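You operate a simulated robot arm through the tools that you are given. There is no shell and no other tool. Be economical: measure what you need, move in short steps, check, and stop when the job is done.

Carry out the task below with a simulated two-armed robot. There is one attempt and no reset: what you move stays moved.

## Task
Stack the box that says "filters" from the top of the small table on top of the box marked "pads". Take the rubber block on the top of the goods counter and put it away on the top deck of the cart. Stack the glass disc that says "D65" from the top of the goods counter on top of the glass disc labelled "D75". Put the 10 g drying pack from the top of the store bench on the blue lens there and the 20 g drying pack on the low deck of the cart. Fetch the lens slide from the top of the island and stand it on the upper shelf of the tall rack. Pick up the purple splitter with one hand, pass it to the other hand and put it on the middle shelf of the tall rack. Any order will do. Set down upright: lens slide.

The check looks at the end state, three seconds after you hand in, the way a careful person would. Anything else that was tipped, shoved, dropped, spilled or broken makes it a failure.

## Robot
Two 7-joint arms with two-finger parallel grippers on one trunk, on a base that drives. Base frame: it is fixed to the floor where the robot stands at the start and does not move with it; the origin is under the middle of the robot, x ahead of it, y to its left, z up. Units: cm, degrees, N and s.
The left shoulder is at the start at [6.2, 19.6, 117.9], the right one opposite. With the tool pointing down near the work surface each hand reaches from about 24 to 70 cm from the robot's upright axis, wherever it stands, measured 20 degrees to its own side. Places, roughly: blue box, green box, orange box [75, -25, 100]; blue lens [575, -175, 75]; drying pack [600, -150, 75]; glass disc [600, 125, 75]; lens slide [350, -175, 100]; low deck of the cart [400, 30, 20]; middle shelf of the tall rack [600, 70, 90]; purple splitter [375, -300, 100]; rubber block (6x6x3 cm) [580, 130, 90]; top deck of the cart [400, 30, 80]; upper shelf of the tall rack [600, 70, 130]. Payload 1.57 kg a hand.
The tool frame of a hand sits at the grasp point between the pads (the TCP): z along the fingers, y along the line on which they close. The tips reach 3 cm beyond it. Largest opening 11 cm; finger width 2.4, thickness 1.2; the body of the gripper, 4.8 by 11.2 cm, starts 7.8 cm behind the TCP.
Orientation is that of the tool frame in the base frame, as a unit quaternion [x, y, z, w]. With the fingers straight down and closing along the base's y, the tool's x points along the base's -x, its y along +y and its z along -z.

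## Interface
- The arms move only by the tool arm_command. It takes "left_moves", "right_moves" or both (then of equal length, played together; a hand with none holds still); each is a list of rows, each a list of 7 numbers: the shift along the tool's x, y, z in cm, then the turn, a rotation vector about the tool's x, y, z in degrees, then the finger opening in cm, from 0 to 11. In form: [[dx, dy, dz, rx, ry, rz, grip], ...]. A call has 1 to 20 rows; each row is the pose to reach, as a shift and turn from the pose commanded when the call began, along the tool's axes at that moment. Rows are played at 5 a second. More than 5 cm and 8.6 degrees between two rows, or a gripper value outside its range, and nothing of the call is played. Where a pose cannot be reached the arm comes as near as it can. A force on the tool above 40 N (or 10 N above the force at the start of the call, whichever is more), or a blocked arm, ends the call early, and 0.2 s more pass. Each finger travels about 7.2 cm/s and halts on what it meets, pressing with about 31 N; the grip force reading is that of the motor and also rises with nothing between the fingers. The clock runs only during rows and for 0.2 s after the last one: add rows that repeat a pose to give the fingers time. The reply holds the time, the measured pose of the TCP, the force on the tool along the base axes, the opening and the grip force, in the units named above and with some noise, with the torque about the TCP (base axes, N m) and any sound that the robot's microphone picked up.
- Cameras (640 x 400 px; columns grow to the right, rows downward): "scene" is now at [8.15, -4.42, 176.26]; the picture's right is [-0.65, -0.76, -0.00], its down [-0.62, 0.53, -0.58] and it looks along [0.44, -0.37, -0.82] (base axes); focal length 278 px, centre (320, 200). "left" rides on the left gripper at [7, -1.6, -14.1] in its tool frame; the picture's right is [0.23, 0.97, 0.00], its down [-0.86, 0.20, -0.48] and it looks along [-0.47, 0.11, 0.88] (tool axes); focal length 222 px, centre (320, 200). "right" rides on the right gripper at [7, 1.6, -14.1] in its tool frame; the picture's right is [-0.23, 0.97, 0.00], its down [-0.85, -0.20, -0.48] and it looks along [-0.47, -0.11, 0.88] (tool axes); focal length 222 px, centre (320, 200). There is no depth. A picture from a camera that has moved, and an enlarged one, comes with that camera's place and axes in the base frame and with its lens. The place of the scene camera against the robot may be out by one fixed shift of up to 1.2 cm in any direction.
- camera(camera): a new picture of that camera. The clock stands still meanwhile.
- lift_body(by): slides the trunk up (or, below 0, down) by that many cm; the arms and the scene camera ride with it, the base frame stays. It gives what a move gives, with no picture.
- roll_base(legs): drives the robot by 1 to 6 legs, each [ahead, left, turn to the left] in cm, cm and degrees, along the robot's own axes; the way and the turn of a leg run together, so that a leg with both is an arc; at most 150 cm and 180 degrees a leg. The arms and the cameras ride along, it lands a little off, and it stops where it bumps. It gives what a move gives.
- aim_head(pan, tilt): turns the head with the scene camera to pan (to the left, within 86 degrees either way) and tilt (down, from -29 to 69), counted from straight ahead of the robot. It gives what a move gives.
- zoom(camera, box): a new picture of the part [left, top, right, bottom] of that camera's present view, enlarged. The clock stands still meanwhile.
- finish_job(): hands the job in; it is judged then, once.

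Go step by step. Nothing tells you exact positions but the pictures and the camera data: compare them with the known pose of the tool, close in by small moves and look again before you grip or let go. The budget is 217 turns and 220 pictures, counting those below and the enlarged ones. Unless the task says otherwise, let go and move clear before handing in, and close with one line.

The tools are called as name(argument=value, ...) on one line, values as JSON. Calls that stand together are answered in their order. arm_command: Moves the arms, as the interface text tells. Its arguments: {"type":"object","properties":{"left_moves":{"type":"array"},"right_moves":{"type":"array"}},"required":[]} The other tools are called the same way: lift_body (by) slides the trunk up or down; roll_base (legs) drives the base; aim_head (pan, tilt) turns the head that bears the scene camera; camera (camera) takes a picture; zoom (camera, box) takes an enlarged picture of a part of a camera's view; finish_job () hands the job in.

At the start:

```text
clock: 0.0
left_position: [44.72, -5.58, 117.77]
left_tcp_rot: [-0.001, 1.0, 0.001, 0.001]
left_contact_force: [0.5, -0.1, 0.2]
left_wrist_torque: [-0.01, -0.01, -0.01]
left_gripper_width: 10.99
left_grasp_force: 0.0
right_position: [29.05, -34.45, 120.09]
right_tcp_rot: [0.0, 1.0, 0.0, -0.001]
right_contact_force: [0.1, -0.1, 0.3]
right_wrist_torque: [0.0, 0.01, 0.0]
right_gripper_width: 11.03
right_grasp_force: 0.1
trunk travel left (down, up): [-77.5, 21.5]
robot x, y, heading: [-0.37, -0.29, 0.2]
head pan, tilt: [-40.2, 54.8]
```

scene: 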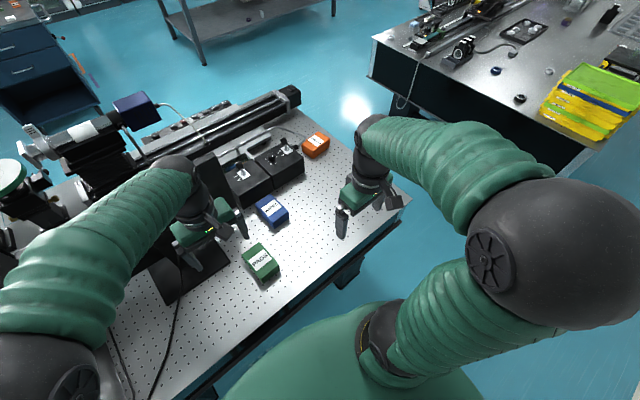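
right: 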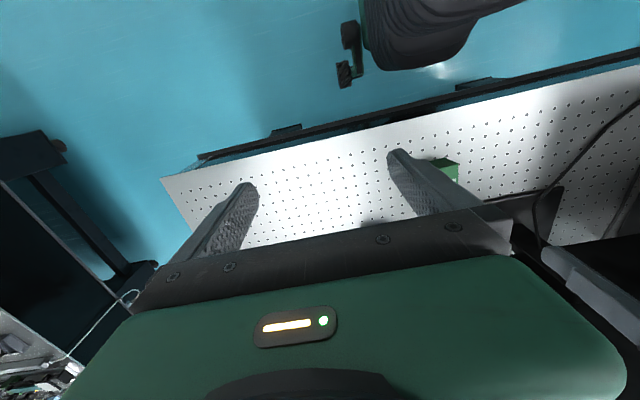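
left: 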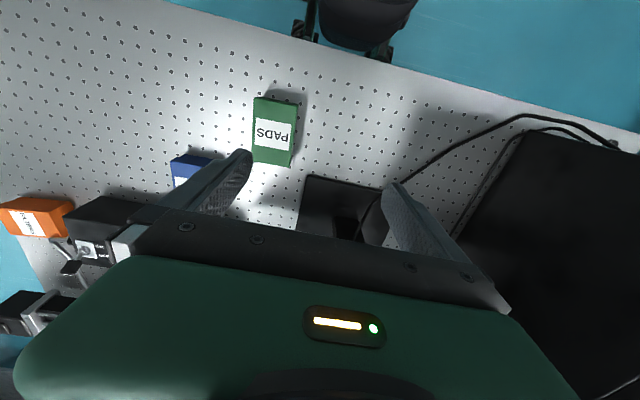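

I see three boxes on the small table: green "PADS", a blue one and an orange one. I'll zoom to read the labels.

zoom(camera="scene", box=[220, 120, 360, 290])

zoom(camera="left", box=[0, 80, 320, 280])

```text
2.35 times, centred on (290, 205) of scene
camera zoom: at [8.15, -4.42, 176.26], right [-0.65, -0.76, 0.0], down [-0.62, 0.53, -0.58], along [0.44, -0.37, -0.82], focal length 655 px, centre (391, 188)
```

zoom: 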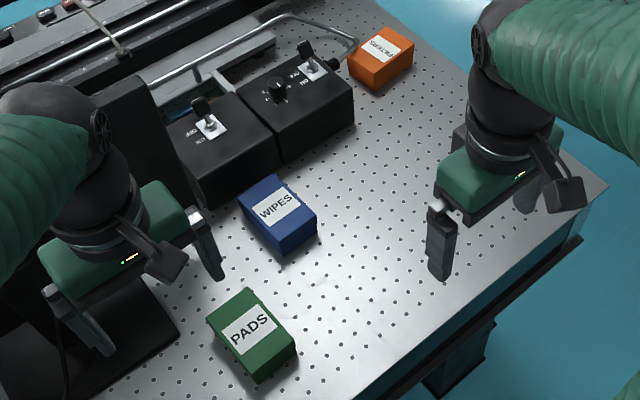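

```text
2.00 times, centred on (160, 180) of left
camera zoom: at [37.8, -7.12, 131.9], right [-0.23, 0.97, 0.0], down [0.86, 0.2, 0.48], along [0.47, 0.11, -0.88], focal length 444 px, centre (640, 240)
```

zoom: 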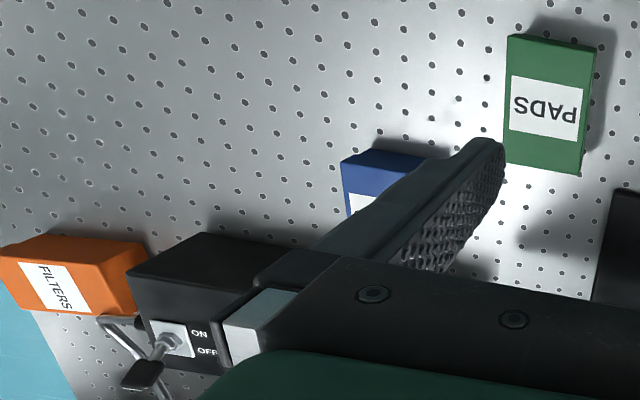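

FILTERS is the orange box near [79, -62, 92], out of reach from here. PADS is near [48, -13, 92]. I'll raise the trunk and drive around to the table's right side, facing it.

lift_body(by=12)

roll_base(legs=[[-8, 0, 0], [0, -108, 0], [0, 0, 90], [0, -68, 0]])

aim_head(pan=0, tilt=50)

camera(camera="scene")

camera(camera="right")

```text
clock: 1.5
left_position: [44.67, -5.59, 129.78]
left_tcp_rot: [0.0, 1.0, -0.001, 0.0]
left_contact_force: [0.3, 0.0, -0.4]
left_wrist_torque: [0.02, 0.02, -0.01]
left_gripper_width: 10.99
left_grasp_force: 0.0
right_position: [28.95, -34.38, 132.13]
right_tcp_rot: [0.0, 1.0, -0.001, 0.0]
right_contact_force: [0.9, 0.8, 0.4]
right_wrist_torque: [0.04, -0.03, 0.04]
right_gripper_width: 11.02
right_grasp_force: 0.0
trunk travel left (down, up): [-89.5, 9.5]
robot x, y, heading: [-0.11, 0.02, 0.1]
head pan, tilt: [-40.2, 54.8]
```

```text
clock: 14.7
left_position: [66.07, -66.22, 129.79]
left_tcp_rot: [-0.691, 0.723, 0.0, 0.001]
left_contact_force: [0.1, 0.5, -0.5]
left_wrist_torque: [-0.01, 0.0, -0.02]
left_gripper_width: 11.03
left_grasp_force: 0.0
right_position: [94.35, -83.03, 132.12]
right_tcp_rot: [-0.691, 0.723, -0.001, 0.0]
right_contact_force: [0.3, 0.6, -0.3]
right_wrist_torque: [0.01, 0.02, 0.03]
right_gripper_width: 11.0
right_grasp_force: 0.0
trunk travel left (down, up): [-89.5, 9.5]
robot x, y, heading: [58.91, -110.32, 87.7]
head pan, tilt: [-40.2, 54.8]
```

```text
clock: 15.8
left_position: [66.18, -66.29, 129.81]
left_tcp_rot: [-0.692, 0.722, -0.001, 0.001]
left_contact_force: [0.2, 0.0, -0.8]
left_wrist_torque: [0.0, 0.04, 0.02]
left_gripper_width: 10.99
left_grasp_force: 0.0
right_position: [94.51, -83.31, 132.29]
right_tcp_rot: [-0.692, 0.722, 0.0, 0.001]
right_contact_force: [-0.1, 0.0, -0.5]
right_wrist_torque: [-0.04, 0.03, 0.01]
right_gripper_width: 11.02
right_grasp_force: 0.1
trunk travel left (down, up): [-89.5, 9.5]
robot x, y, heading: [58.75, -110.71, 87.4]
head pan, tilt: [0.0, 50.0]
```

```text
214 pictures are left
camera scene: at [58.91, -99.16, 188.88], right [1.0, -0.05, 0.0], down [-0.03, -0.77, -0.64], along [0.03, 0.64, -0.77], focal length 278 px, centre (320, 200)
```

scene: 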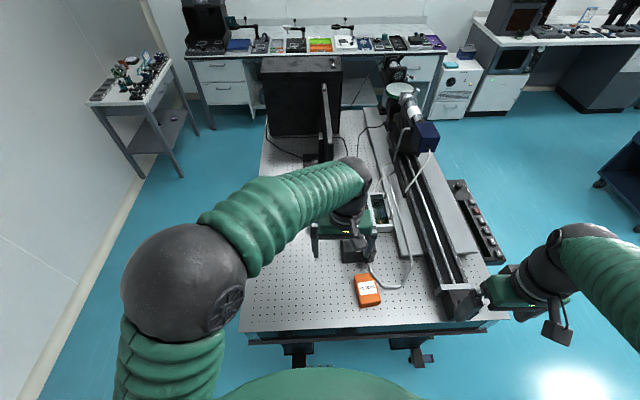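

```text
213 pictures are left
camera right: at [92.37, -90.02, 146.33], right [-0.96, 0.27, 0.0], down [0.24, 0.85, 0.48], along [0.13, 0.46, -0.88], focal length 222 px, centre (320, 200)
```

right: 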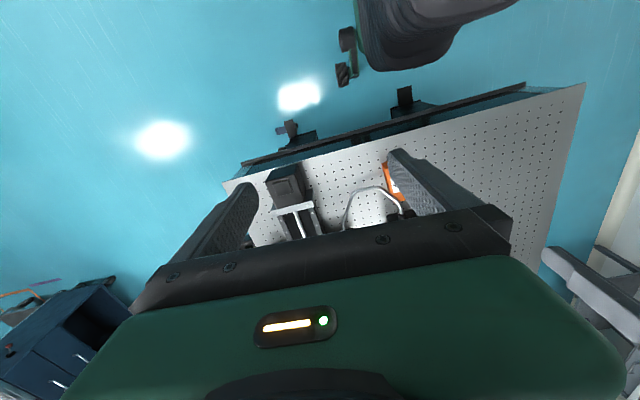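

The orange box is at about [78, -60.5, 92], nearer to the left hand. I'll strafe right so the left hand sits over it, then look closely.

roll_base(legs=[[0, -12, 2.5]])

camera(camera="left")

zoom(camera="scene", box=[240, 220, 440, 345])

```text
clock: 17.1
left_position: [72.09, -66.35, 130.03]
left_tcp_rot: [0.71, -0.705, 0.009, -0.01]
left_contact_force: [-1.0, 0.7, 0.5]
left_wrist_torque: [-0.07, -0.11, 0.03]
left_gripper_width: 11.04
left_grasp_force: 0.1
right_position: [101.14, -81.97, 133.26]
right_tcp_rot: [0.709, -0.705, 0.01, -0.011]
right_contact_force: [-0.7, 1.0, -0.1]
right_wrist_torque: [-0.02, 0.02, 0.04]
right_gripper_width: 11.02
right_grasp_force: 0.0
trunk travel left (down, up): [-89.5, 9.5]
robot x, y, heading: [70.53, -111.35, 90.3]
head pan, tilt: [0.0, 50.0]
```

```text
212 pictures are left
camera left: at [73.43, -73.24, 144.18], right [-0.97, -0.23, -0.03], down [-0.22, 0.85, 0.47], along [-0.09, 0.47, -0.88], focal length 222 px, centre (320, 200)
```

left: 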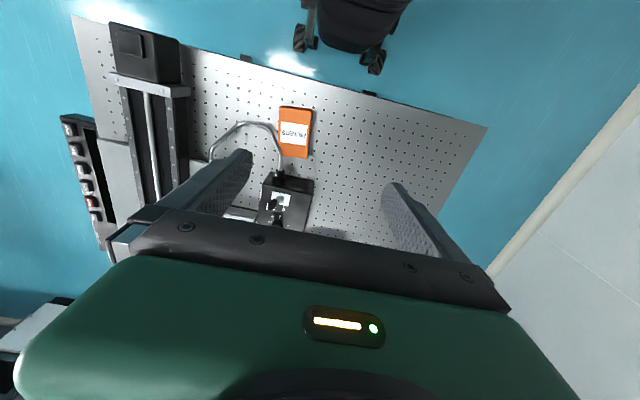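

```text
3.20 times, centred on (340, 282) of scene
camera zoom: at [65.51, -99.65, 188.85], right [1.0, 0.0, 0.02], down [0.02, -0.77, -0.64], along [0.02, 0.64, -0.77], focal length 890 px, centre (256, -64)
```

zoom: 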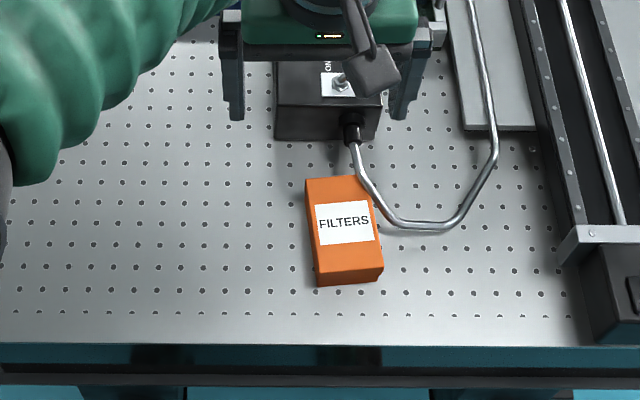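

The box's right side has a bent rod near its far end, so I'll grip the near half. I'll let the robot settle first and take exact pictures.

arm_command(left_moves=[[0, 0, 0, 0, 0, 0, 11], [0, 0, 0, 0, 0, 0, 11], [0, 0, 0, 0, 0, 0, 11]])

zoom(camera="left", box=[200, 60, 400, 185])

zoom(camera="scene", box=[240, 220, 440, 345])

```text
clock: 17.9
left_position: [73.49, -66.28, 130.07]
left_tcp_rot: [0.711, -0.703, 0.004, -0.006]
left_contact_force: [0.0, 0.0, 0.6]
left_wrist_torque: [0.0, -0.04, -0.03]
left_gripper_width: 10.98
left_grasp_force: 0.1
right_position: [102.73, -81.94, 132.69]
right_tcp_rot: [0.71, -0.704, 0.005, -0.006]
right_contact_force: [-0.1, 0.7, 0.0]
right_wrist_torque: [-0.01, -0.01, 0.02]
right_gripper_width: 11.02
right_grasp_force: 0.0
trunk travel left (down, up): [-89.5, 9.5]
robot x, y, heading: [70.08, -110.81, 90.3]
head pan, tilt: [0.0, 50.0]
```

```text
3.20 times, centred on (300, 122) of left
camera zoom: at [75.11, -73.22, 144.17], right [-0.97, -0.24, -0.01], down [-0.21, 0.85, 0.48], along [-0.1, 0.47, -0.88], focal length 711 px, centre (384, 448)
```

zoom: 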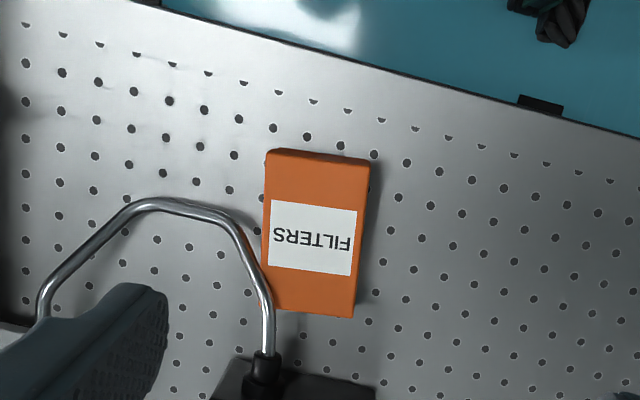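

```text
3.20 times, centred on (340, 282) of scene
camera zoom: at [69.19, -99.62, 188.9], right [1.0, 0.0, 0.0], down [0.0, -0.77, -0.64], along [0.0, 0.64, -0.77], focal length 890 px, centre (256, -64)
```

zoom: 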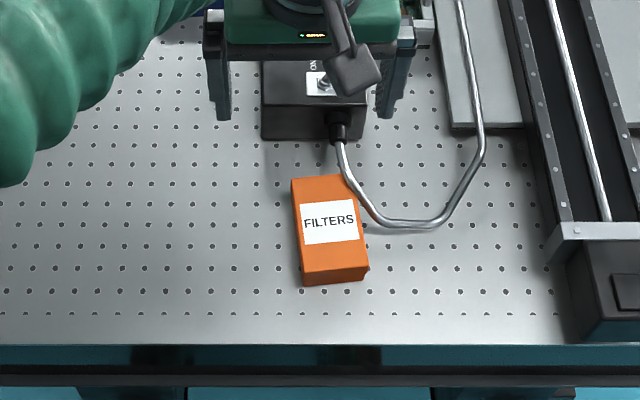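

The left-camera estimate puts FILTERS at about [78, -60.8, 92], with its long axis turned about 8°. I'll hover over its near half, clear of the rod, at opening 9.

arm_command(left_moves=[[-0.3, -0.7, 4, 0, 0, -1, 9], [-0.6, -1.4, 8, 0, 0, -2, 9], [-1, -2.1, 12, 0, 0, -3, 9], [-1.3, -2.8, 16, 0, 0, -4.5, 9], [-1.7, -3.5, 20, 0, 0, -6, 9], [-2, -4.2, 24, 0, 0, -7, 9], [-2.3, -4.9, 28, 0, 0, -7.7, 9], [-2.3, -4.9, 30, 0, 0, -7.7, 9]])

camera(camera="left")

zoom(camera="scene", box=[240, 220, 440, 345])

```text
clock: 19.9
left_position: [75.56, -60.5, 100.79]
left_tcp_rot: [0.784, -0.621, 0.002, -0.018]
left_contact_force: [-0.8, -0.1, 0.3]
left_wrist_torque: [-0.03, 0.01, 0.0]
left_gripper_width: 9.01
left_grasp_force: 0.1
right_position: [102.54, -81.87, 132.47]
right_tcp_rot: [0.71, -0.704, 0.003, -0.006]
right_contact_force: [0.0, -0.9, -0.3]
right_wrist_torque: [-0.01, 0.05, 0.0]
right_gripper_width: 11.0
right_grasp_force: 0.2
trunk travel left (down, up): [-89.5, 9.5]
robot x, y, heading: [70.71, -111.22, 90.4]
head pan, tilt: [0.0, 50.0]
stopped in row 8 (left hand): the arm was blocked; the commanded pose is now the measured one
```

```text
208 pictures are left
camera left: at [78.46, -67.18, 114.94], right [-0.89, -0.44, -0.04], down [-0.4, 0.77, 0.49], along [-0.19, 0.45, -0.87], focal length 222 px, centre (320, 200)
```

left: 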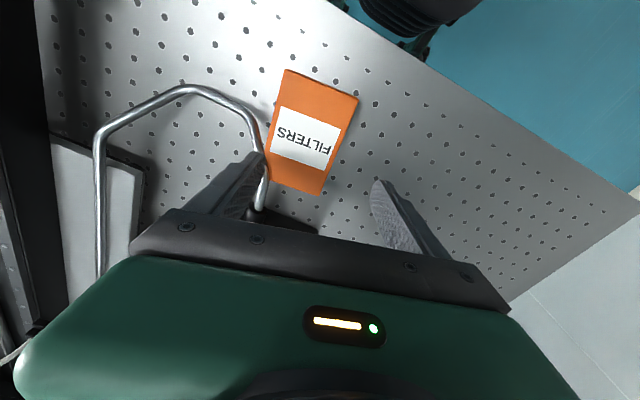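

```text
3.20 times, centred on (340, 282) of scene
camera zoom: at [68.45, -99.42, 188.55], right [1.0, 0.0, 0.01], down [0.01, -0.77, -0.64], along [0.0, 0.64, -0.77], focal length 890 px, centre (256, -64)
```

zoom: 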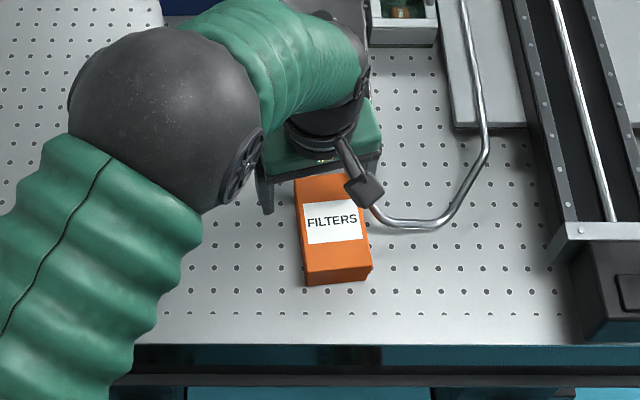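

The arm stopped on a joint limit because the target is too far across the body. I'll raise the hand and strafe the base right so the box is on the left side.

arm_command(left_moves=[[0, 0, -5, 0, 0, 0, 9], [0, 0, -10, 0, 0, 0, 9], [0, 0, -15, 0, 0, 0, 9], [0, 0, -20, 0, 0, 0, 9]])

roll_base(legs=[[0, -20, 0]])

arm_command(left_moves=[[0, 2, 0, 0, 0, 0, 9], [0, 4, 0, 0, 0, 0, 9], [0, 6, 0, 0, 0, 0, 9], [0, 6, 0, 0, 0, 0, 9]])

camera(camera="left")

```text
clock: 20.9
left_position: [75.92, -61.18, 121.21]
left_tcp_rot: [0.78, -0.626, 0.002, -0.015]
left_contact_force: [-0.4, 0.0, -0.3]
left_wrist_torque: [0.03, 0.0, 0.0]
left_gripper_width: 8.99
left_grasp_force: 0.0
right_position: [103.13, -81.96, 132.75]
right_tcp_rot: [0.71, -0.704, 0.002, -0.005]
right_contact_force: [-1.1, -0.6, 0.6]
right_wrist_torque: [0.0, -0.04, -0.01]
right_gripper_width: 11.03
right_grasp_force: 0.0
trunk travel left (down, up): [-89.5, 9.5]
robot x, y, heading: [70.57, -110.6, 90.2]
head pan, tilt: [0.0, 50.0]
```

```text
clock: 22.4
left_position: [94.63, -60.95, 120.86]
left_tcp_rot: [0.781, -0.624, 0.004, -0.016]
left_contact_force: [0.6, -1.2, -0.4]
left_wrist_torque: [0.02, -0.02, -0.02]
left_gripper_width: 9.0
left_grasp_force: 0.1
right_position: [121.93, -81.75, 132.91]
right_tcp_rot: [0.71, -0.704, 0.005, -0.007]
right_contact_force: [-1.3, -0.7, 0.0]
right_wrist_torque: [0.0, -0.1, 0.02]
right_gripper_width: 10.99
right_grasp_force: 0.0
trunk travel left (down, up): [-89.5, 9.5]
robot x, y, heading: [90.11, -110.74, 90.0]
head pan, tilt: [0.0, 50.0]
```

```text
clock: 23.4
left_position: [89.77, -62.27, 120.82]
left_tcp_rot: [0.782, -0.623, 0.001, -0.014]
left_contact_force: [-0.2, 0.0, -0.5]
left_wrist_torque: [0.01, 0.01, -0.02]
left_gripper_width: 9.03
left_grasp_force: 0.0
right_position: [122.88, -81.82, 132.59]
right_tcp_rot: [0.71, -0.704, 0.002, -0.005]
right_contact_force: [0.2, -0.2, -0.6]
right_wrist_torque: [-0.02, 0.0, 0.01]
right_gripper_width: 10.99
right_grasp_force: 0.1
trunk travel left (down, up): [-89.5, 9.5]
robot x, y, heading: [90.24, -110.82, 90.2]
head pan, tilt: [0.0, 50.0]
```

```text
206 pictures are left
camera left: at [92.68, -69.01, 134.87], right [-0.9, -0.44, -0.03], down [-0.39, 0.78, 0.49], along [-0.19, 0.45, -0.87], focal length 222 px, centre (320, 200)
```

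left: 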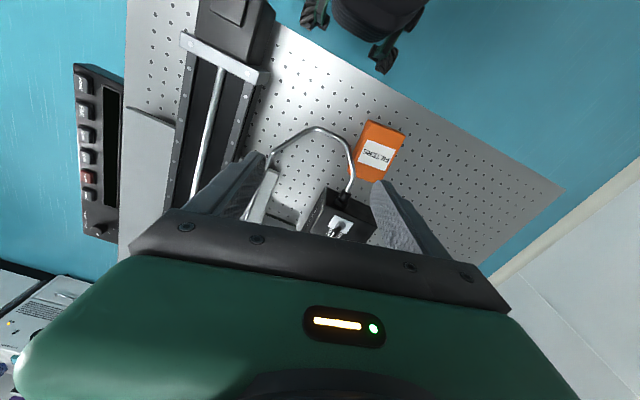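

Now I'll move to above the near half of the box, levelling the tool and matching its heading.

arm_command(left_moves=[[-0.3, 3.9, 0, -0.4, 0.3, 1.5, 9], [-0.6, 7.8, 0, -0.9, 0.6, 3, 9], [-0.9, 11.5, -0.2, -1.3, 0.9, 4.6, 9], [-0.9, 11.5, -0.2, -1.3, 0.9, 4.6, 9]])

arm_command(left_moves=[[0, 0, 4.5, 0, 0, 0, 9], [0, 0, 9, 0, 0, 0, 9], [0, 0, 13.5, 0, 0, 0, 9], [0, 0, 18, 0, 0, 0, 9], [0, 0, 21, 0, 0, 0, 9], [0, 0, 21, 0, 0, 0, 9]])

camera(camera="left")

camera(camera="scene")

```text
clock: 24.4
left_position: [78.9, -64.05, 120.87]
left_tcp_rot: [0.755, -0.656, -0.002, 0.001]
left_contact_force: [0.4, 0.6, -0.6]
left_wrist_torque: [-0.04, -0.01, -0.03]
left_gripper_width: 9.02
left_grasp_force: 0.1
right_position: [123.5, -81.72, 132.52]
right_tcp_rot: [0.71, -0.705, 0.0, -0.003]
right_contact_force: [0.1, 0.6, 0.2]
right_wrist_torque: [0.02, -0.03, 0.01]
right_gripper_width: 11.0
right_grasp_force: 0.0
trunk travel left (down, up): [-89.5, 9.5]
robot x, y, heading: [90.13, -110.67, 90.2]
head pan, tilt: [0.0, 50.0]
```

```text
clock: 25.8
left_position: [78.59, -63.87, 99.83]
left_tcp_rot: [0.757, -0.654, -0.002, 0.0]
left_contact_force: [-0.2, 0.2, -0.2]
left_wrist_torque: [0.02, 0.01, -0.03]
left_gripper_width: 8.99
left_grasp_force: 0.0
right_position: [123.24, -81.97, 132.57]
right_tcp_rot: [0.71, -0.704, 0.002, -0.004]
right_contact_force: [-0.1, 0.3, -1.0]
right_wrist_torque: [0.02, 0.0, -0.01]
right_gripper_width: 11.01
right_grasp_force: 0.1
trunk travel left (down, up): [-89.5, 9.5]
robot x, y, heading: [90.22, -110.72, 90.2]
head pan, tilt: [0.0, 50.0]
```

```text
205 pictures are left
camera left: at [81.18, -70.53, 113.86], right [-0.93, -0.36, 0.0], down [-0.32, 0.82, 0.48], along [-0.18, 0.45, -0.88], focal length 222 px, centre (320, 200)
```

left: 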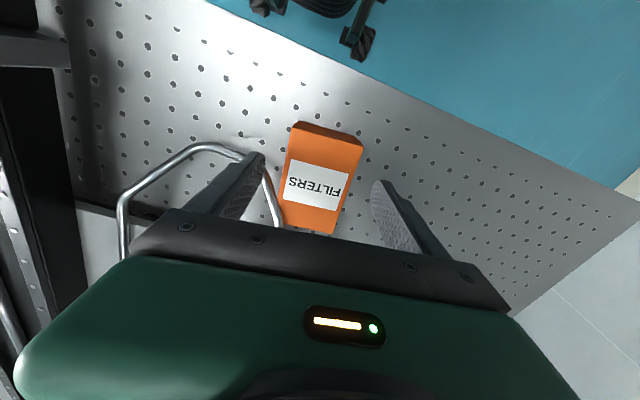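

```text
204 pictures are left
camera scene: at [89.61, -99.23, 188.87], right [1.0, 0.0, 0.0], down [0.0, -0.77, -0.64], along [0.0, 0.64, -0.77], focal length 278 px, centre (320, 200)
```

scene: 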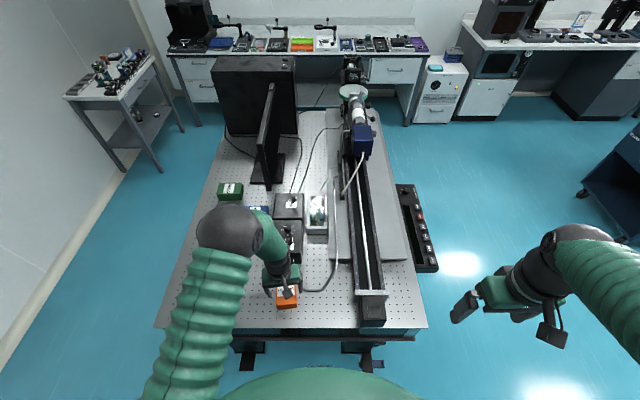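

The box centre is at about (77.4, -60.9), with the rod outside my finger path. I'll descend to a TCP height of 92 with a small correction.

arm_command(left_moves=[[0, 0.6, 2.5, 0, 0, -1.5, 9], [0, 0.6, 5, 0, 0, -1.5, 9], [0, 0.6, 7.5, 0, 0, -1.5, 9], [0, 0.6, 7.5, 0, 0, -1.5, 9]])

camera(camera="left")

zoom(camera="scene", box=[240, 250, 340, 312])

```text
clock: 26.8
left_position: [78.08, -63.91, 92.37]
left_tcp_rot: [0.764, -0.645, -0.002, 0.0]
left_contact_force: [0.0, -0.5, 1.7]
left_wrist_torque: [0.01, 0.02, 0.01]
left_gripper_width: 9.02
left_grasp_force: 0.0
right_position: [123.48, -81.92, 132.66]
right_tcp_rot: [0.71, -0.704, 0.001, -0.004]
right_contact_force: [0.9, -0.2, -0.7]
right_wrist_torque: [-0.02, -0.01, -0.01]
right_gripper_width: 10.98
right_grasp_force: 0.0
trunk travel left (down, up): [-89.5, 9.5]
robot x, y, heading: [90.09, -110.68, 90.2]
head pan, tilt: [0.0, 50.0]
```

```text
203 pictures are left
camera left: at [80.87, -70.52, 106.36], right [-0.92, -0.39, 0.0], down [-0.34, 0.81, 0.48], along [-0.19, 0.44, -0.88], focal length 222 px, centre (320, 200)
```

left: 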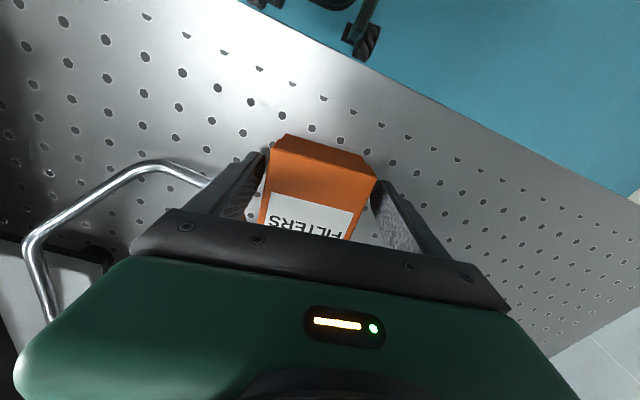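

```text
6.40 times, centred on (290, 281) of scene
camera zoom: at [89.52, -99.31, 188.88], right [1.0, 0.0, 0.0], down [0.0, -0.77, -0.64], along [0.0, 0.64, -0.77], focal length 1781 px, centre (512, -318)
```

zoom: 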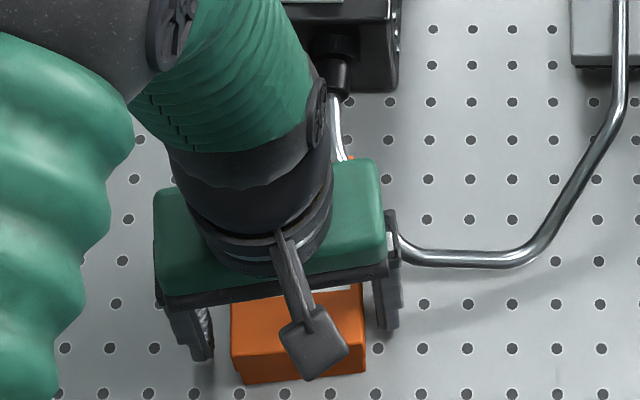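

The fingers straddle the box without contact. I'll lower 1 cm more and close.

arm_command(left_moves=[[0, 0, 0.6, 0, 0, 0, 9], [0, 0, 1, 0, 0, 0, 9], [0, 0, 1, 0, 0, 0, 7.5], [0, 0, 1, 0, 0, 0, 6], [0, 0, 1, 0, 0, 0, 5], [0, 0, 1, 0, 0, 0, 5], [0, 0, 1, 0, 0, 0, 5]])

camera(camera="left")

```text
clock: 28.4
left_position: [78.07, -64.04, 91.14]
left_tcp_rot: [0.764, -0.645, -0.004, 0.0]
left_contact_force: [0.3, -0.3, 0.5]
left_wrist_torque: [0.12, -0.1, -0.03]
left_gripper_width: 6.89
left_grasp_force: 31.1
right_position: [123.41, -81.85, 132.48]
right_tcp_rot: [0.71, -0.704, 0.0, -0.004]
right_contact_force: [0.1, 0.1, -0.1]
right_wrist_torque: [0.02, 0.02, -0.01]
right_gripper_width: 11.0
right_grasp_force: 0.0
trunk travel left (down, up): [-89.5, 9.5]
robot x, y, heading: [90.15, -110.87, 90.2]
head pan, tilt: [0.0, 50.0]
```

```text
201 pictures are left
camera left: at [81.0, -70.52, 105.33], right [-0.92, -0.39, 0.0], down [-0.34, 0.81, 0.48], along [-0.19, 0.44, -0.88], focal length 222 px, centre (320, 200)
```

left: 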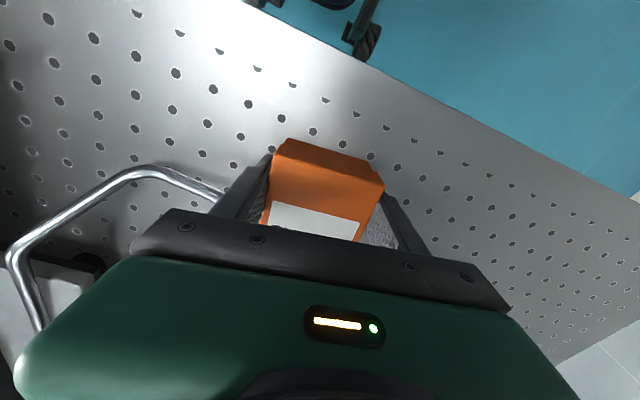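

Gripped at width 6.9. I'll lift straight up, then check.

arm_command(left_moves=[[0, 0, -2, 0, 0, 0, 5], [0, 0, -5, 0, 0, 0, 5], [0, 0, -10, 0, 0, 0, 5], [0, 0, -15, 0, 0, 0, 5], [0, 0, -20, 0, 0, 0, 5], [0, 0, -25, 0, 0, 0, 5], [0, 0, -30, 0, 0, 0, 5], [0, 0, -30, 0, 0, 0, 5]])

camera(camera="scene")

```text
clock: 30.2
left_position: [78.18, -64.13, 121.45]
left_tcp_rot: [0.764, -0.645, -0.002, 0.0]
left_contact_force: [-0.2, 1.2, -1.1]
left_wrist_torque: [-0.08, 0.01, 0.01]
left_gripper_width: 6.89
left_grasp_force: 31.5
right_position: [123.41, -81.79, 132.47]
right_tcp_rot: [0.71, -0.705, 0.001, -0.004]
right_contact_force: [0.5, 0.1, 0.0]
right_wrist_torque: [0.02, 0.02, -0.02]
right_gripper_width: 11.02
right_grasp_force: 0.1
trunk travel left (down, up): [-89.5, 9.5]
robot x, y, heading: [90.04, -110.81, 90.3]
head pan, tilt: [0.0, 50.0]
```

```text
200 pictures are left
camera scene: at [89.61, -99.28, 188.87], right [1.0, 0.0, 0.0], down [0.0, -0.77, -0.64], along [0.0, 0.64, -0.77], focal length 278 px, centre (320, 200)
```

scene: 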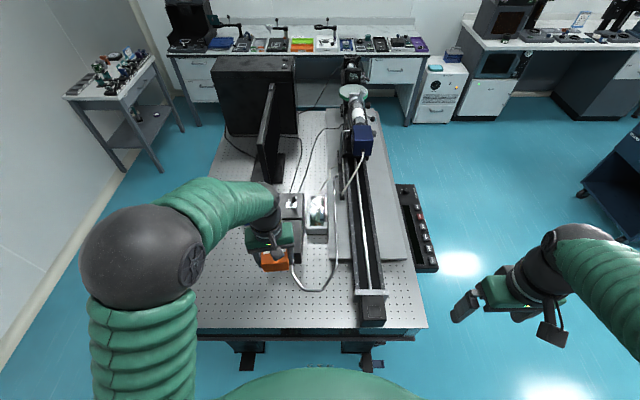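

FILTERS is held cleanly. PADS is confirmed near (48, -12.7), so I'll drive back to the table front with its position slightly to my left.

roll_base(legs=[[0, 95, 0], [0, 0, -90], [0, 83, 0]])

arm_command(left_moves=[[0, 0, 0, 0, 0, 0, 5], [0, 0, 0, 0, 0, 0, 5], [0, 0, 0, 0, 0, 0, 5]])

camera(camera="scene")

camera(camera="left")

```text
clock: 43.0
left_position: [39.68, -15.43, 121.44]
left_tcp_rot: [-0.102, 0.995, 0.003, 0.001]
left_contact_force: [-0.5, -0.4, -0.7]
left_wrist_torque: [0.01, 0.03, 0.0]
left_gripper_width: 6.82
left_grasp_force: 31.3
right_position: [23.6, -61.25, 132.36]
right_tcp_rot: [-0.022, 1.0, -0.002, 0.002]
right_contact_force: [0.2, -0.3, -0.4]
right_wrist_torque: [0.0, 0.01, 0.0]
right_gripper_width: 11.0
right_grasp_force: 0.0
trunk travel left (down, up): [-89.5, 9.5]
robot x, y, heading: [-6.69, -29.1, 2.0]
head pan, tilt: [0.0, 50.0]
```

```text
clock: 43.8
left_position: [39.7, -15.23, 121.33]
left_tcp_rot: [-0.102, 0.995, 0.002, 0.001]
left_contact_force: [-0.3, 0.6, -1.2]
left_wrist_torque: [0.01, 0.02, -0.01]
left_gripper_width: 6.77
left_grasp_force: 31.4
right_position: [23.57, -61.16, 132.64]
right_tcp_rot: [-0.022, 1.0, -0.003, 0.003]
right_contact_force: [0.5, -0.1, 0.5]
right_wrist_torque: [0.01, -0.01, -0.01]
right_gripper_width: 10.97
right_grasp_force: 0.0
trunk travel left (down, up): [-89.5, 9.5]
robot x, y, heading: [-6.88, -29.05, 2.3]
head pan, tilt: [0.0, 50.0]
```

```text
199 pictures are left
camera scene: at [3.86, -28.18, 188.87], right [0.04, -1.0, 0.0], down [-0.77, -0.03, -0.64], along [0.64, 0.03, -0.77], focal length 278 px, centre (320, 200)
```

scene: 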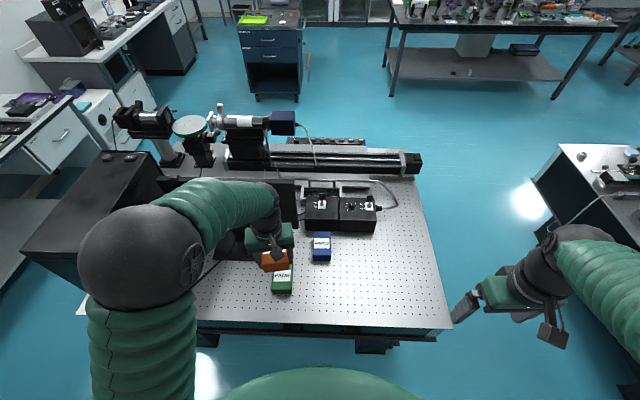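

```text
198 pictures are left
camera left: at [33.16, -18.28, 135.47], right [-0.42, 0.91, 0.0], down [0.8, 0.37, 0.48], along [0.44, 0.2, -0.88], focal length 222 px, centre (320, 200)
```

left: 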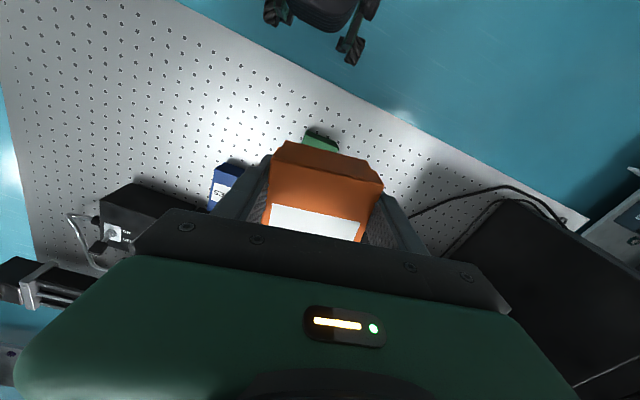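

zoom(camera="scene", box=[230, 210, 350, 310])

```text
4.00 times, centred on (290, 260) of scene
camera zoom: at [3.86, -28.18, 188.87], right [0.04, -1.0, 0.0], down [-0.77, -0.03, -0.64], along [0.64, 0.03, -0.77], focal length 1113 px, centre (440, -40)
```

zoom: 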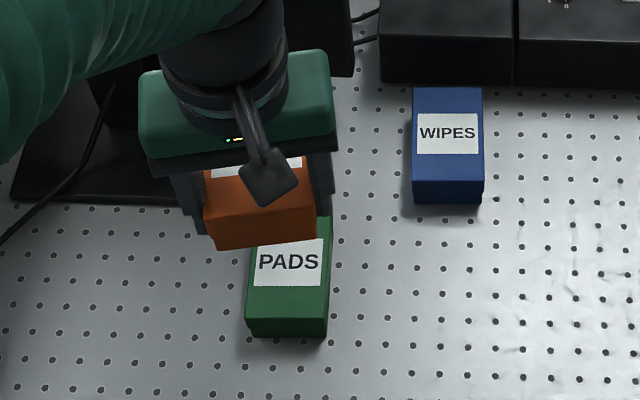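

PADS is centred near (48.1, -13.1), turned about 4°. I'll align FILTERS above it, high first.

arm_command(left_moves=[[-1.8, 0.3, 0, 0, 0, 2.4, 5], [-3.6, 0.5, 0, 0, 0, 4.8, 5], [-5.5, 0.8, 0, 0, 0, 7.3, 5], [-5.5, 0.8, 5, 0, 0, 7.3, 5], [-5.5, 0.8, 10, 0, 0, 7.3, 5], [-5.5, 0.8, 15, 0, 0, 7.3, 5], [-5.5, 0.8, 19, 0, 0, 7.3, 5], [-5.5, 0.8, 19, 0, 0, 7.3, 5]])

zoom(camera="scene", box=[230, 210, 350, 310])

camera(camera="left")

```text
clock: 45.6
left_position: [44.69, -12.73, 102.29]
left_tcp_rot: [-0.038, 0.999, 0.002, 0.001]
left_contact_force: [0.6, 0.6, -1.7]
left_wrist_torque: [0.0, 0.03, 0.02]
left_gripper_width: 6.79
left_grasp_force: 31.1
right_position: [23.32, -61.1, 132.6]
right_tcp_rot: [-0.022, 1.0, -0.003, 0.003]
right_contact_force: [0.0, 1.8, 0.0]
right_wrist_torque: [-0.02, -0.01, -0.01]
right_gripper_width: 11.01
right_grasp_force: 0.0
trunk travel left (down, up): [-89.5, 9.5]
robot x, y, heading: [-6.72, -28.74, 2.4]
head pan, tilt: [0.0, 50.0]
```

```text
4.00 times, centred on (290, 260) of scene
camera zoom: at [3.91, -28.05, 188.87], right [0.04, -1.0, 0.0], down [-0.77, -0.03, -0.64], along [0.64, 0.03, -0.77], focal length 1113 px, centre (440, -40)
```

zoom: 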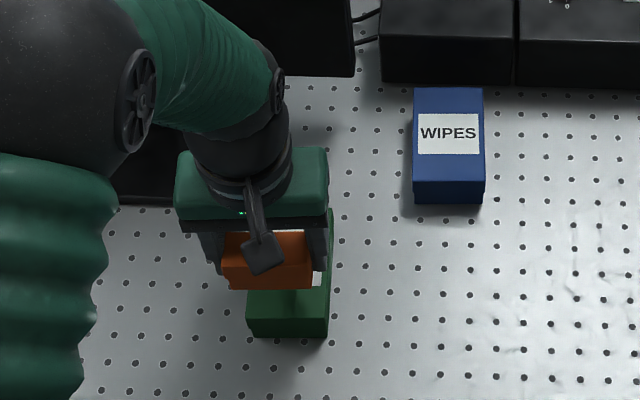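

```text
195 pictures are left
camera left: at [37.93, -14.95, 116.31], right [-0.3, 0.95, 0.0], down [0.84, 0.26, 0.48], along [0.46, 0.15, -0.88], focal length 222 px, centre (320, 200)
```

left: 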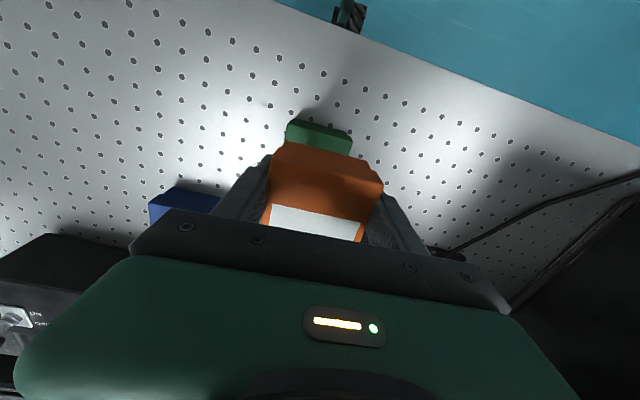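

zoom(camera="left", box=[240, 90, 420, 202])

```text
3.56 times, centred on (330, 146) of left
camera zoom: at [37.93, -14.95, 116.31], right [-0.3, 0.95, 0.0], down [0.84, 0.26, 0.48], along [0.46, 0.15, -0.88], focal length 790 px, centre (284, 392)
```

zoom: 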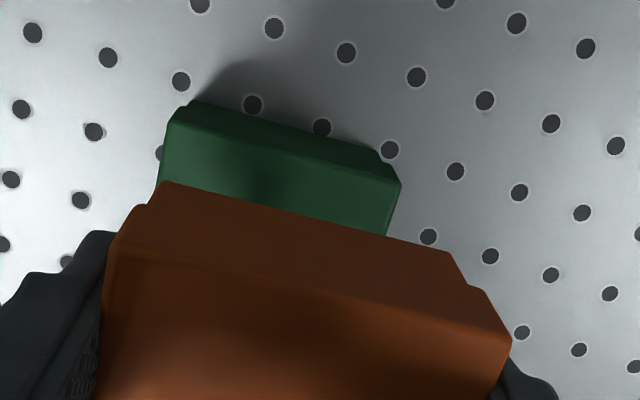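

FILTERS is aligned to within 0.5 cm; the PADS top is about 93 and the table 88. I'll correct and descend toward contact.

arm_command(left_moves=[[-0.4, -0.3, 1, 0, 0, 1.2, 5], [-0.4, -0.3, 2.5, 0, 0, 1.2, 5], [-0.4, -0.3, 4, 0, 0, 1.2, 5], [-0.4, -0.3, 5, 0, 0, 1.2, 5], [-0.4, -0.3, 5.5, 0, 0, 1.2, 5], [-0.4, -0.3, 5.8, 0, 0, 1.2, 5]])

zoom(camera="scene", box=[230, 210, 350, 310])

zoom(camera="left", box=[240, 90, 420, 202])

```text
clock: 47.0
left_position: [45.45, -13.31, 96.61]
left_tcp_rot: [-0.027, 1.0, 0.002, 0.002]
left_contact_force: [-1.1, 0.3, -0.4]
left_wrist_torque: [0.03, 0.01, -0.03]
left_gripper_width: 6.76
left_grasp_force: 30.8
right_position: [23.52, -61.03, 132.46]
right_tcp_rot: [-0.023, 1.0, -0.003, 0.003]
right_contact_force: [0.1, -0.5, 0.0]
right_wrist_torque: [0.01, 0.02, 0.0]
right_gripper_width: 11.01
right_grasp_force: 0.0
trunk travel left (down, up): [-89.5, 9.5]
robot x, y, heading: [-6.69, -28.76, 2.3]
head pan, tilt: [0.0, 50.0]
```

```text
4.00 times, centred on (290, 260) of scene
camera zoom: at [3.91, -28.06, 188.87], right [0.04, -1.0, 0.0], down [-0.77, -0.03, -0.64], along [0.64, 0.03, -0.77], focal length 1113 px, centre (440, -40)
```

zoom: 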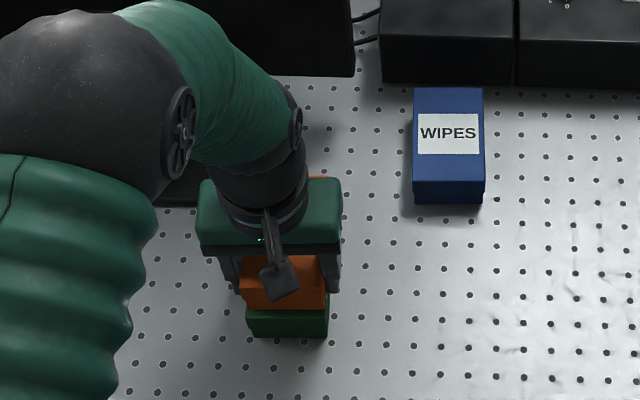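

```text
3.56 times, centred on (330, 146) of left
camera zoom: at [38.52, -15.39, 110.67], right [-0.28, 0.96, 0.0], down [0.84, 0.25, 0.48], along [0.46, 0.14, -0.88], focal length 790 px, centre (284, 392)
```

zoom: 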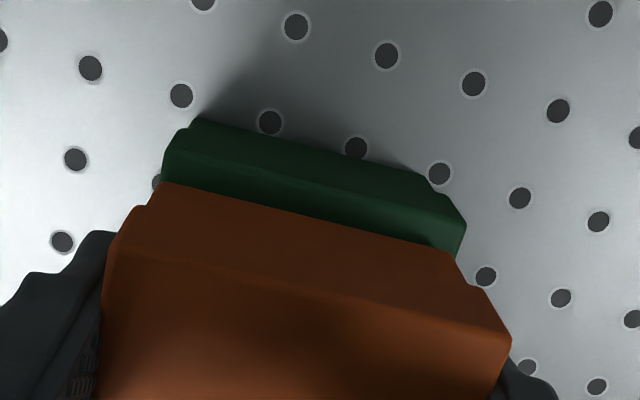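

FILTERS sits about 0.8 cm too far forward, so I'll pull back 0.7 and settle it down onto PADS.

arm_command(left_moves=[[0.7, 0.1, -0.3, 0, 0, 0, 5], [0.7, 0.1, 0.1, 0, 0, 0, 5], [0.7, 0.1, 0.3, 0, 0, 0, 5], [0.7, 0.1, 0.5, 0, 0, 0, 5], [0.7, 0.1, 0.6, 0, 0, 0, 5]])

zoom(camera="left", box=[240, 90, 420, 202])

```text
clock: 48.2
left_position: [44.69, -13.27, 96.16]
left_tcp_rot: [-0.028, 1.0, 0.002, 0.004]
left_contact_force: [0.4, 2.1, 19.5]
left_wrist_torque: [-0.14, 0.11, -0.03]
left_gripper_width: 6.78
left_grasp_force: 30.8
right_position: [23.39, -60.99, 132.69]
right_tcp_rot: [-0.022, 1.0, -0.004, 0.004]
right_contact_force: [-0.3, 0.2, -0.5]
right_wrist_torque: [0.01, 0.01, -0.02]
right_gripper_width: 11.02
right_grasp_force: 0.0
trunk travel left (down, up): [-89.5, 9.5]
robot x, y, heading: [-6.66, -28.47, 2.3]
head pan, tilt: [0.0, 50.0]
```

```text
3.56 times, centred on (330, 146) of left
camera zoom: at [37.71, -15.37, 110.26], right [-0.28, 0.96, 0.0], down [0.84, 0.25, 0.49], along [0.47, 0.14, -0.87], focal length 790 px, centre (284, 392)
```

zoom: 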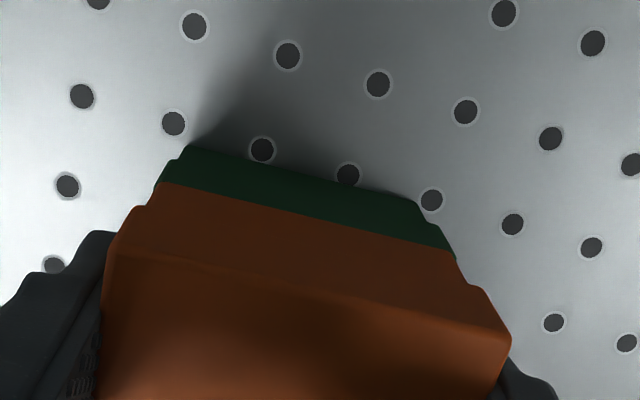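

Contact of about 20 N with the edges matching, so it is seated. I'll relax slightly, open and rise.

arm_command(left_moves=[[0, 0, -0.2, 0, 0, 0, 6.8], [0, 0, -0.2, 0, 0, 0, 7.5], [0, 0, -0.2, 0, 0, 0, 8.5], [0, 0, -0.2, 0, 0, 0, 8.5], [0, 0, -3, 0, 0, 0, 8.5], [0, 0, -7, 0, 0, 0, 8.5], [0, 0, -12, 0, 0, 0, 8.5], [0, 0, -17, 0, 0, 0, 8.5], [0, 0, -22, 0, 0, 0, 8.5], [0, 0, -27, 0, 0, 0, 8.5]])

roll_base(legs=[[-15, 0, 0]])

camera(camera="scene")

camera(camera="left")

```text
clock: 50.4
left_position: [44.23, -13.17, 123.24]
left_tcp_rot: [-0.027, 1.0, 0.001, 0.002]
left_contact_force: [-1.0, 0.3, 0.4]
left_wrist_torque: [-0.02, 0.01, -0.04]
left_gripper_width: 8.51
left_grasp_force: 0.2
right_position: [23.26, -61.01, 132.57]
right_tcp_rot: [-0.022, 1.0, -0.004, 0.004]
right_contact_force: [-0.6, -0.6, 0.2]
right_wrist_torque: [0.03, 0.0, -0.04]
right_gripper_width: 11.02
right_grasp_force: 0.1
trunk travel left (down, up): [-89.5, 9.5]
robot x, y, heading: [-6.47, -29.23, 2.0]
head pan, tilt: [0.0, 50.0]
```

```text
clock: 51.8
left_position: [29.79, -13.69, 122.84]
left_tcp_rot: [-0.029, 1.0, 0.002, 0.0]
left_contact_force: [0.5, -0.6, 0.1]
left_wrist_torque: [0.0, 0.02, 0.0]
left_gripper_width: 8.49
left_grasp_force: 0.0
right_position: [8.93, -61.64, 132.42]
right_tcp_rot: [-0.022, 1.0, -0.003, 0.002]
right_contact_force: [-0.2, 0.5, 0.0]
right_wrist_torque: [0.0, 0.02, 0.01]
right_gripper_width: 11.02
right_grasp_force: 0.0
trunk travel left (down, up): [-89.5, 9.5]
robot x, y, heading: [-21.58, -29.48, 2.4]
head pan, tilt: [0.0, 50.0]
```

```text
190 pictures are left
camera scene: at [-10.42, -28.63, 188.82], right [0.04, -1.0, 0.0], down [-0.77, -0.03, -0.64], along [0.64, 0.03, -0.77], focal length 278 px, centre (320, 200)
```

scene: 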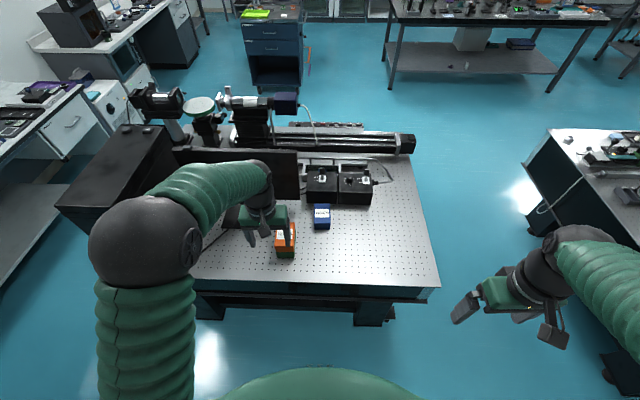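

```text
189 pictures are left
camera left: at [23.02, -15.76, 137.03], right [-0.28, 0.96, 0.0], down [0.84, 0.25, 0.48], along [0.46, 0.14, -0.88], focal length 222 px, centre (320, 200)
```

left: 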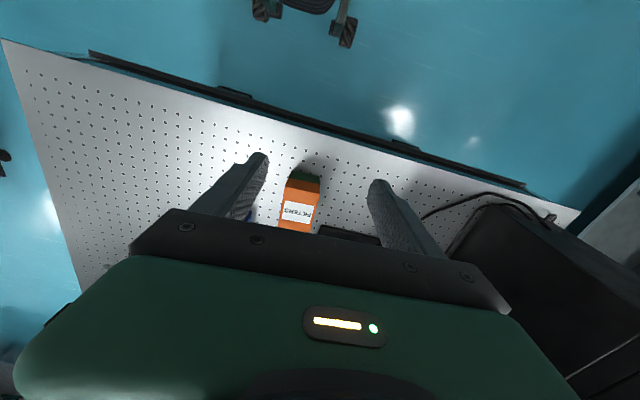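

FILTERS rests squarely on PADS. Next I'll do the splitter and lens slide; I'm driving down the aisle beyond the small table to look around.

roll_base(legs=[[0, -78, -2.4], [110, 0, 0], [100, 0, 0]])

aim_head(pan=-30, tilt=30)

camera(camera="scene")

```text
clock: 65.9
left_position: [240.66, -94.77, 123.2]
left_tcp_rot: [-0.002, 1.0, 0.002, 0.004]
left_contact_force: [-0.3, 0.0, 0.4]
left_wrist_torque: [0.02, 0.03, 0.01]
left_gripper_width: 8.49
left_grasp_force: 0.1
right_position: [217.03, -141.42, 132.58]
right_tcp_rot: [0.003, 1.0, -0.004, 0.003]
right_contact_force: [0.4, -0.4, -0.2]
right_wrist_torque: [-0.03, -0.02, -0.03]
right_gripper_width: 10.99
right_grasp_force: 0.0
trunk travel left (down, up): [-89.5, 9.5]
robot x, y, heading: [188.96, -107.79, -0.5]
head pan, tilt: [0.0, 50.0]
```

```text
clock: 66.9
left_position: [240.75, -94.76, 123.21]
left_tcp_rot: [-0.002, 1.0, 0.002, 0.003]
left_contact_force: [0.5, 0.0, -0.3]
left_wrist_torque: [-0.01, 0.02, 0.0]
left_gripper_width: 8.5
left_grasp_force: 0.1
right_position: [217.23, -141.49, 132.63]
right_tcp_rot: [0.004, 1.0, -0.004, 0.004]
right_contact_force: [-0.1, -0.1, 0.0]
right_wrist_torque: [-0.02, -0.04, -0.01]
right_gripper_width: 10.99
right_grasp_force: 0.1
trunk travel left (down, up): [-89.5, 9.5]
robot x, y, heading: [188.95, -107.87, -0.5]
head pan, tilt: [-30.0, 30.0]
```

```text
188 pictures are left
camera scene: at [199.67, -112.09, 191.82], right [-0.51, -0.86, 0.0], down [-0.43, 0.26, -0.86], along [0.74, -0.44, -0.5], focal length 278 px, centre (320, 200)
```

scene: 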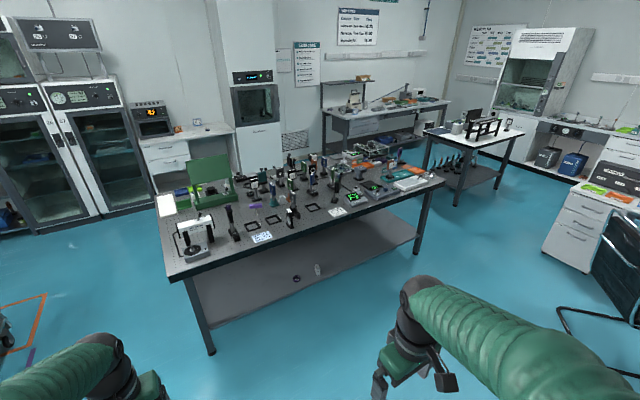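

The island is the large optical table spanning x 312–390, y −105 to −287. I'll zoom in to find the lens slide and the purple splitter.

zoom(camera="scene", box=[150, 130, 310, 270])

zoom(camera="scene", box=[300, 130, 450, 225])

```text
2.86 times, centred on (230, 200) of scene
camera zoom: at [199.67, -112.09, 191.82], right [-0.51, -0.86, 0.0], down [-0.43, 0.26, -0.86], along [0.74, -0.44, -0.5], focal length 795 px, centre (577, 200)
```

zoom: 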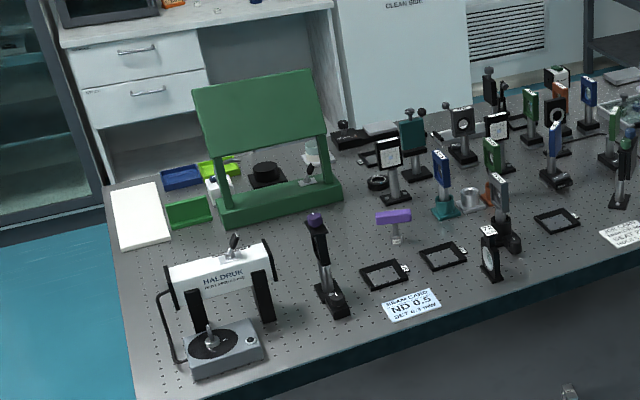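

```text
4.21 times, centred on (375, 178) of scene
camera zoom: at [199.67, -112.09, 191.82], right [-0.51, -0.86, 0.0], down [-0.43, 0.26, -0.86], along [0.74, -0.44, -0.5], focal length 1172 px, centre (88, 295)
```

zoom: 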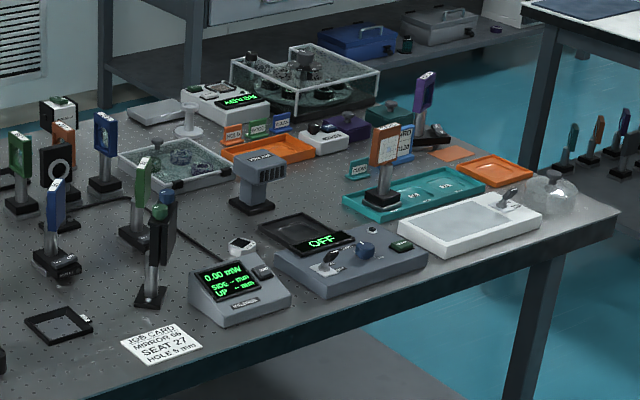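

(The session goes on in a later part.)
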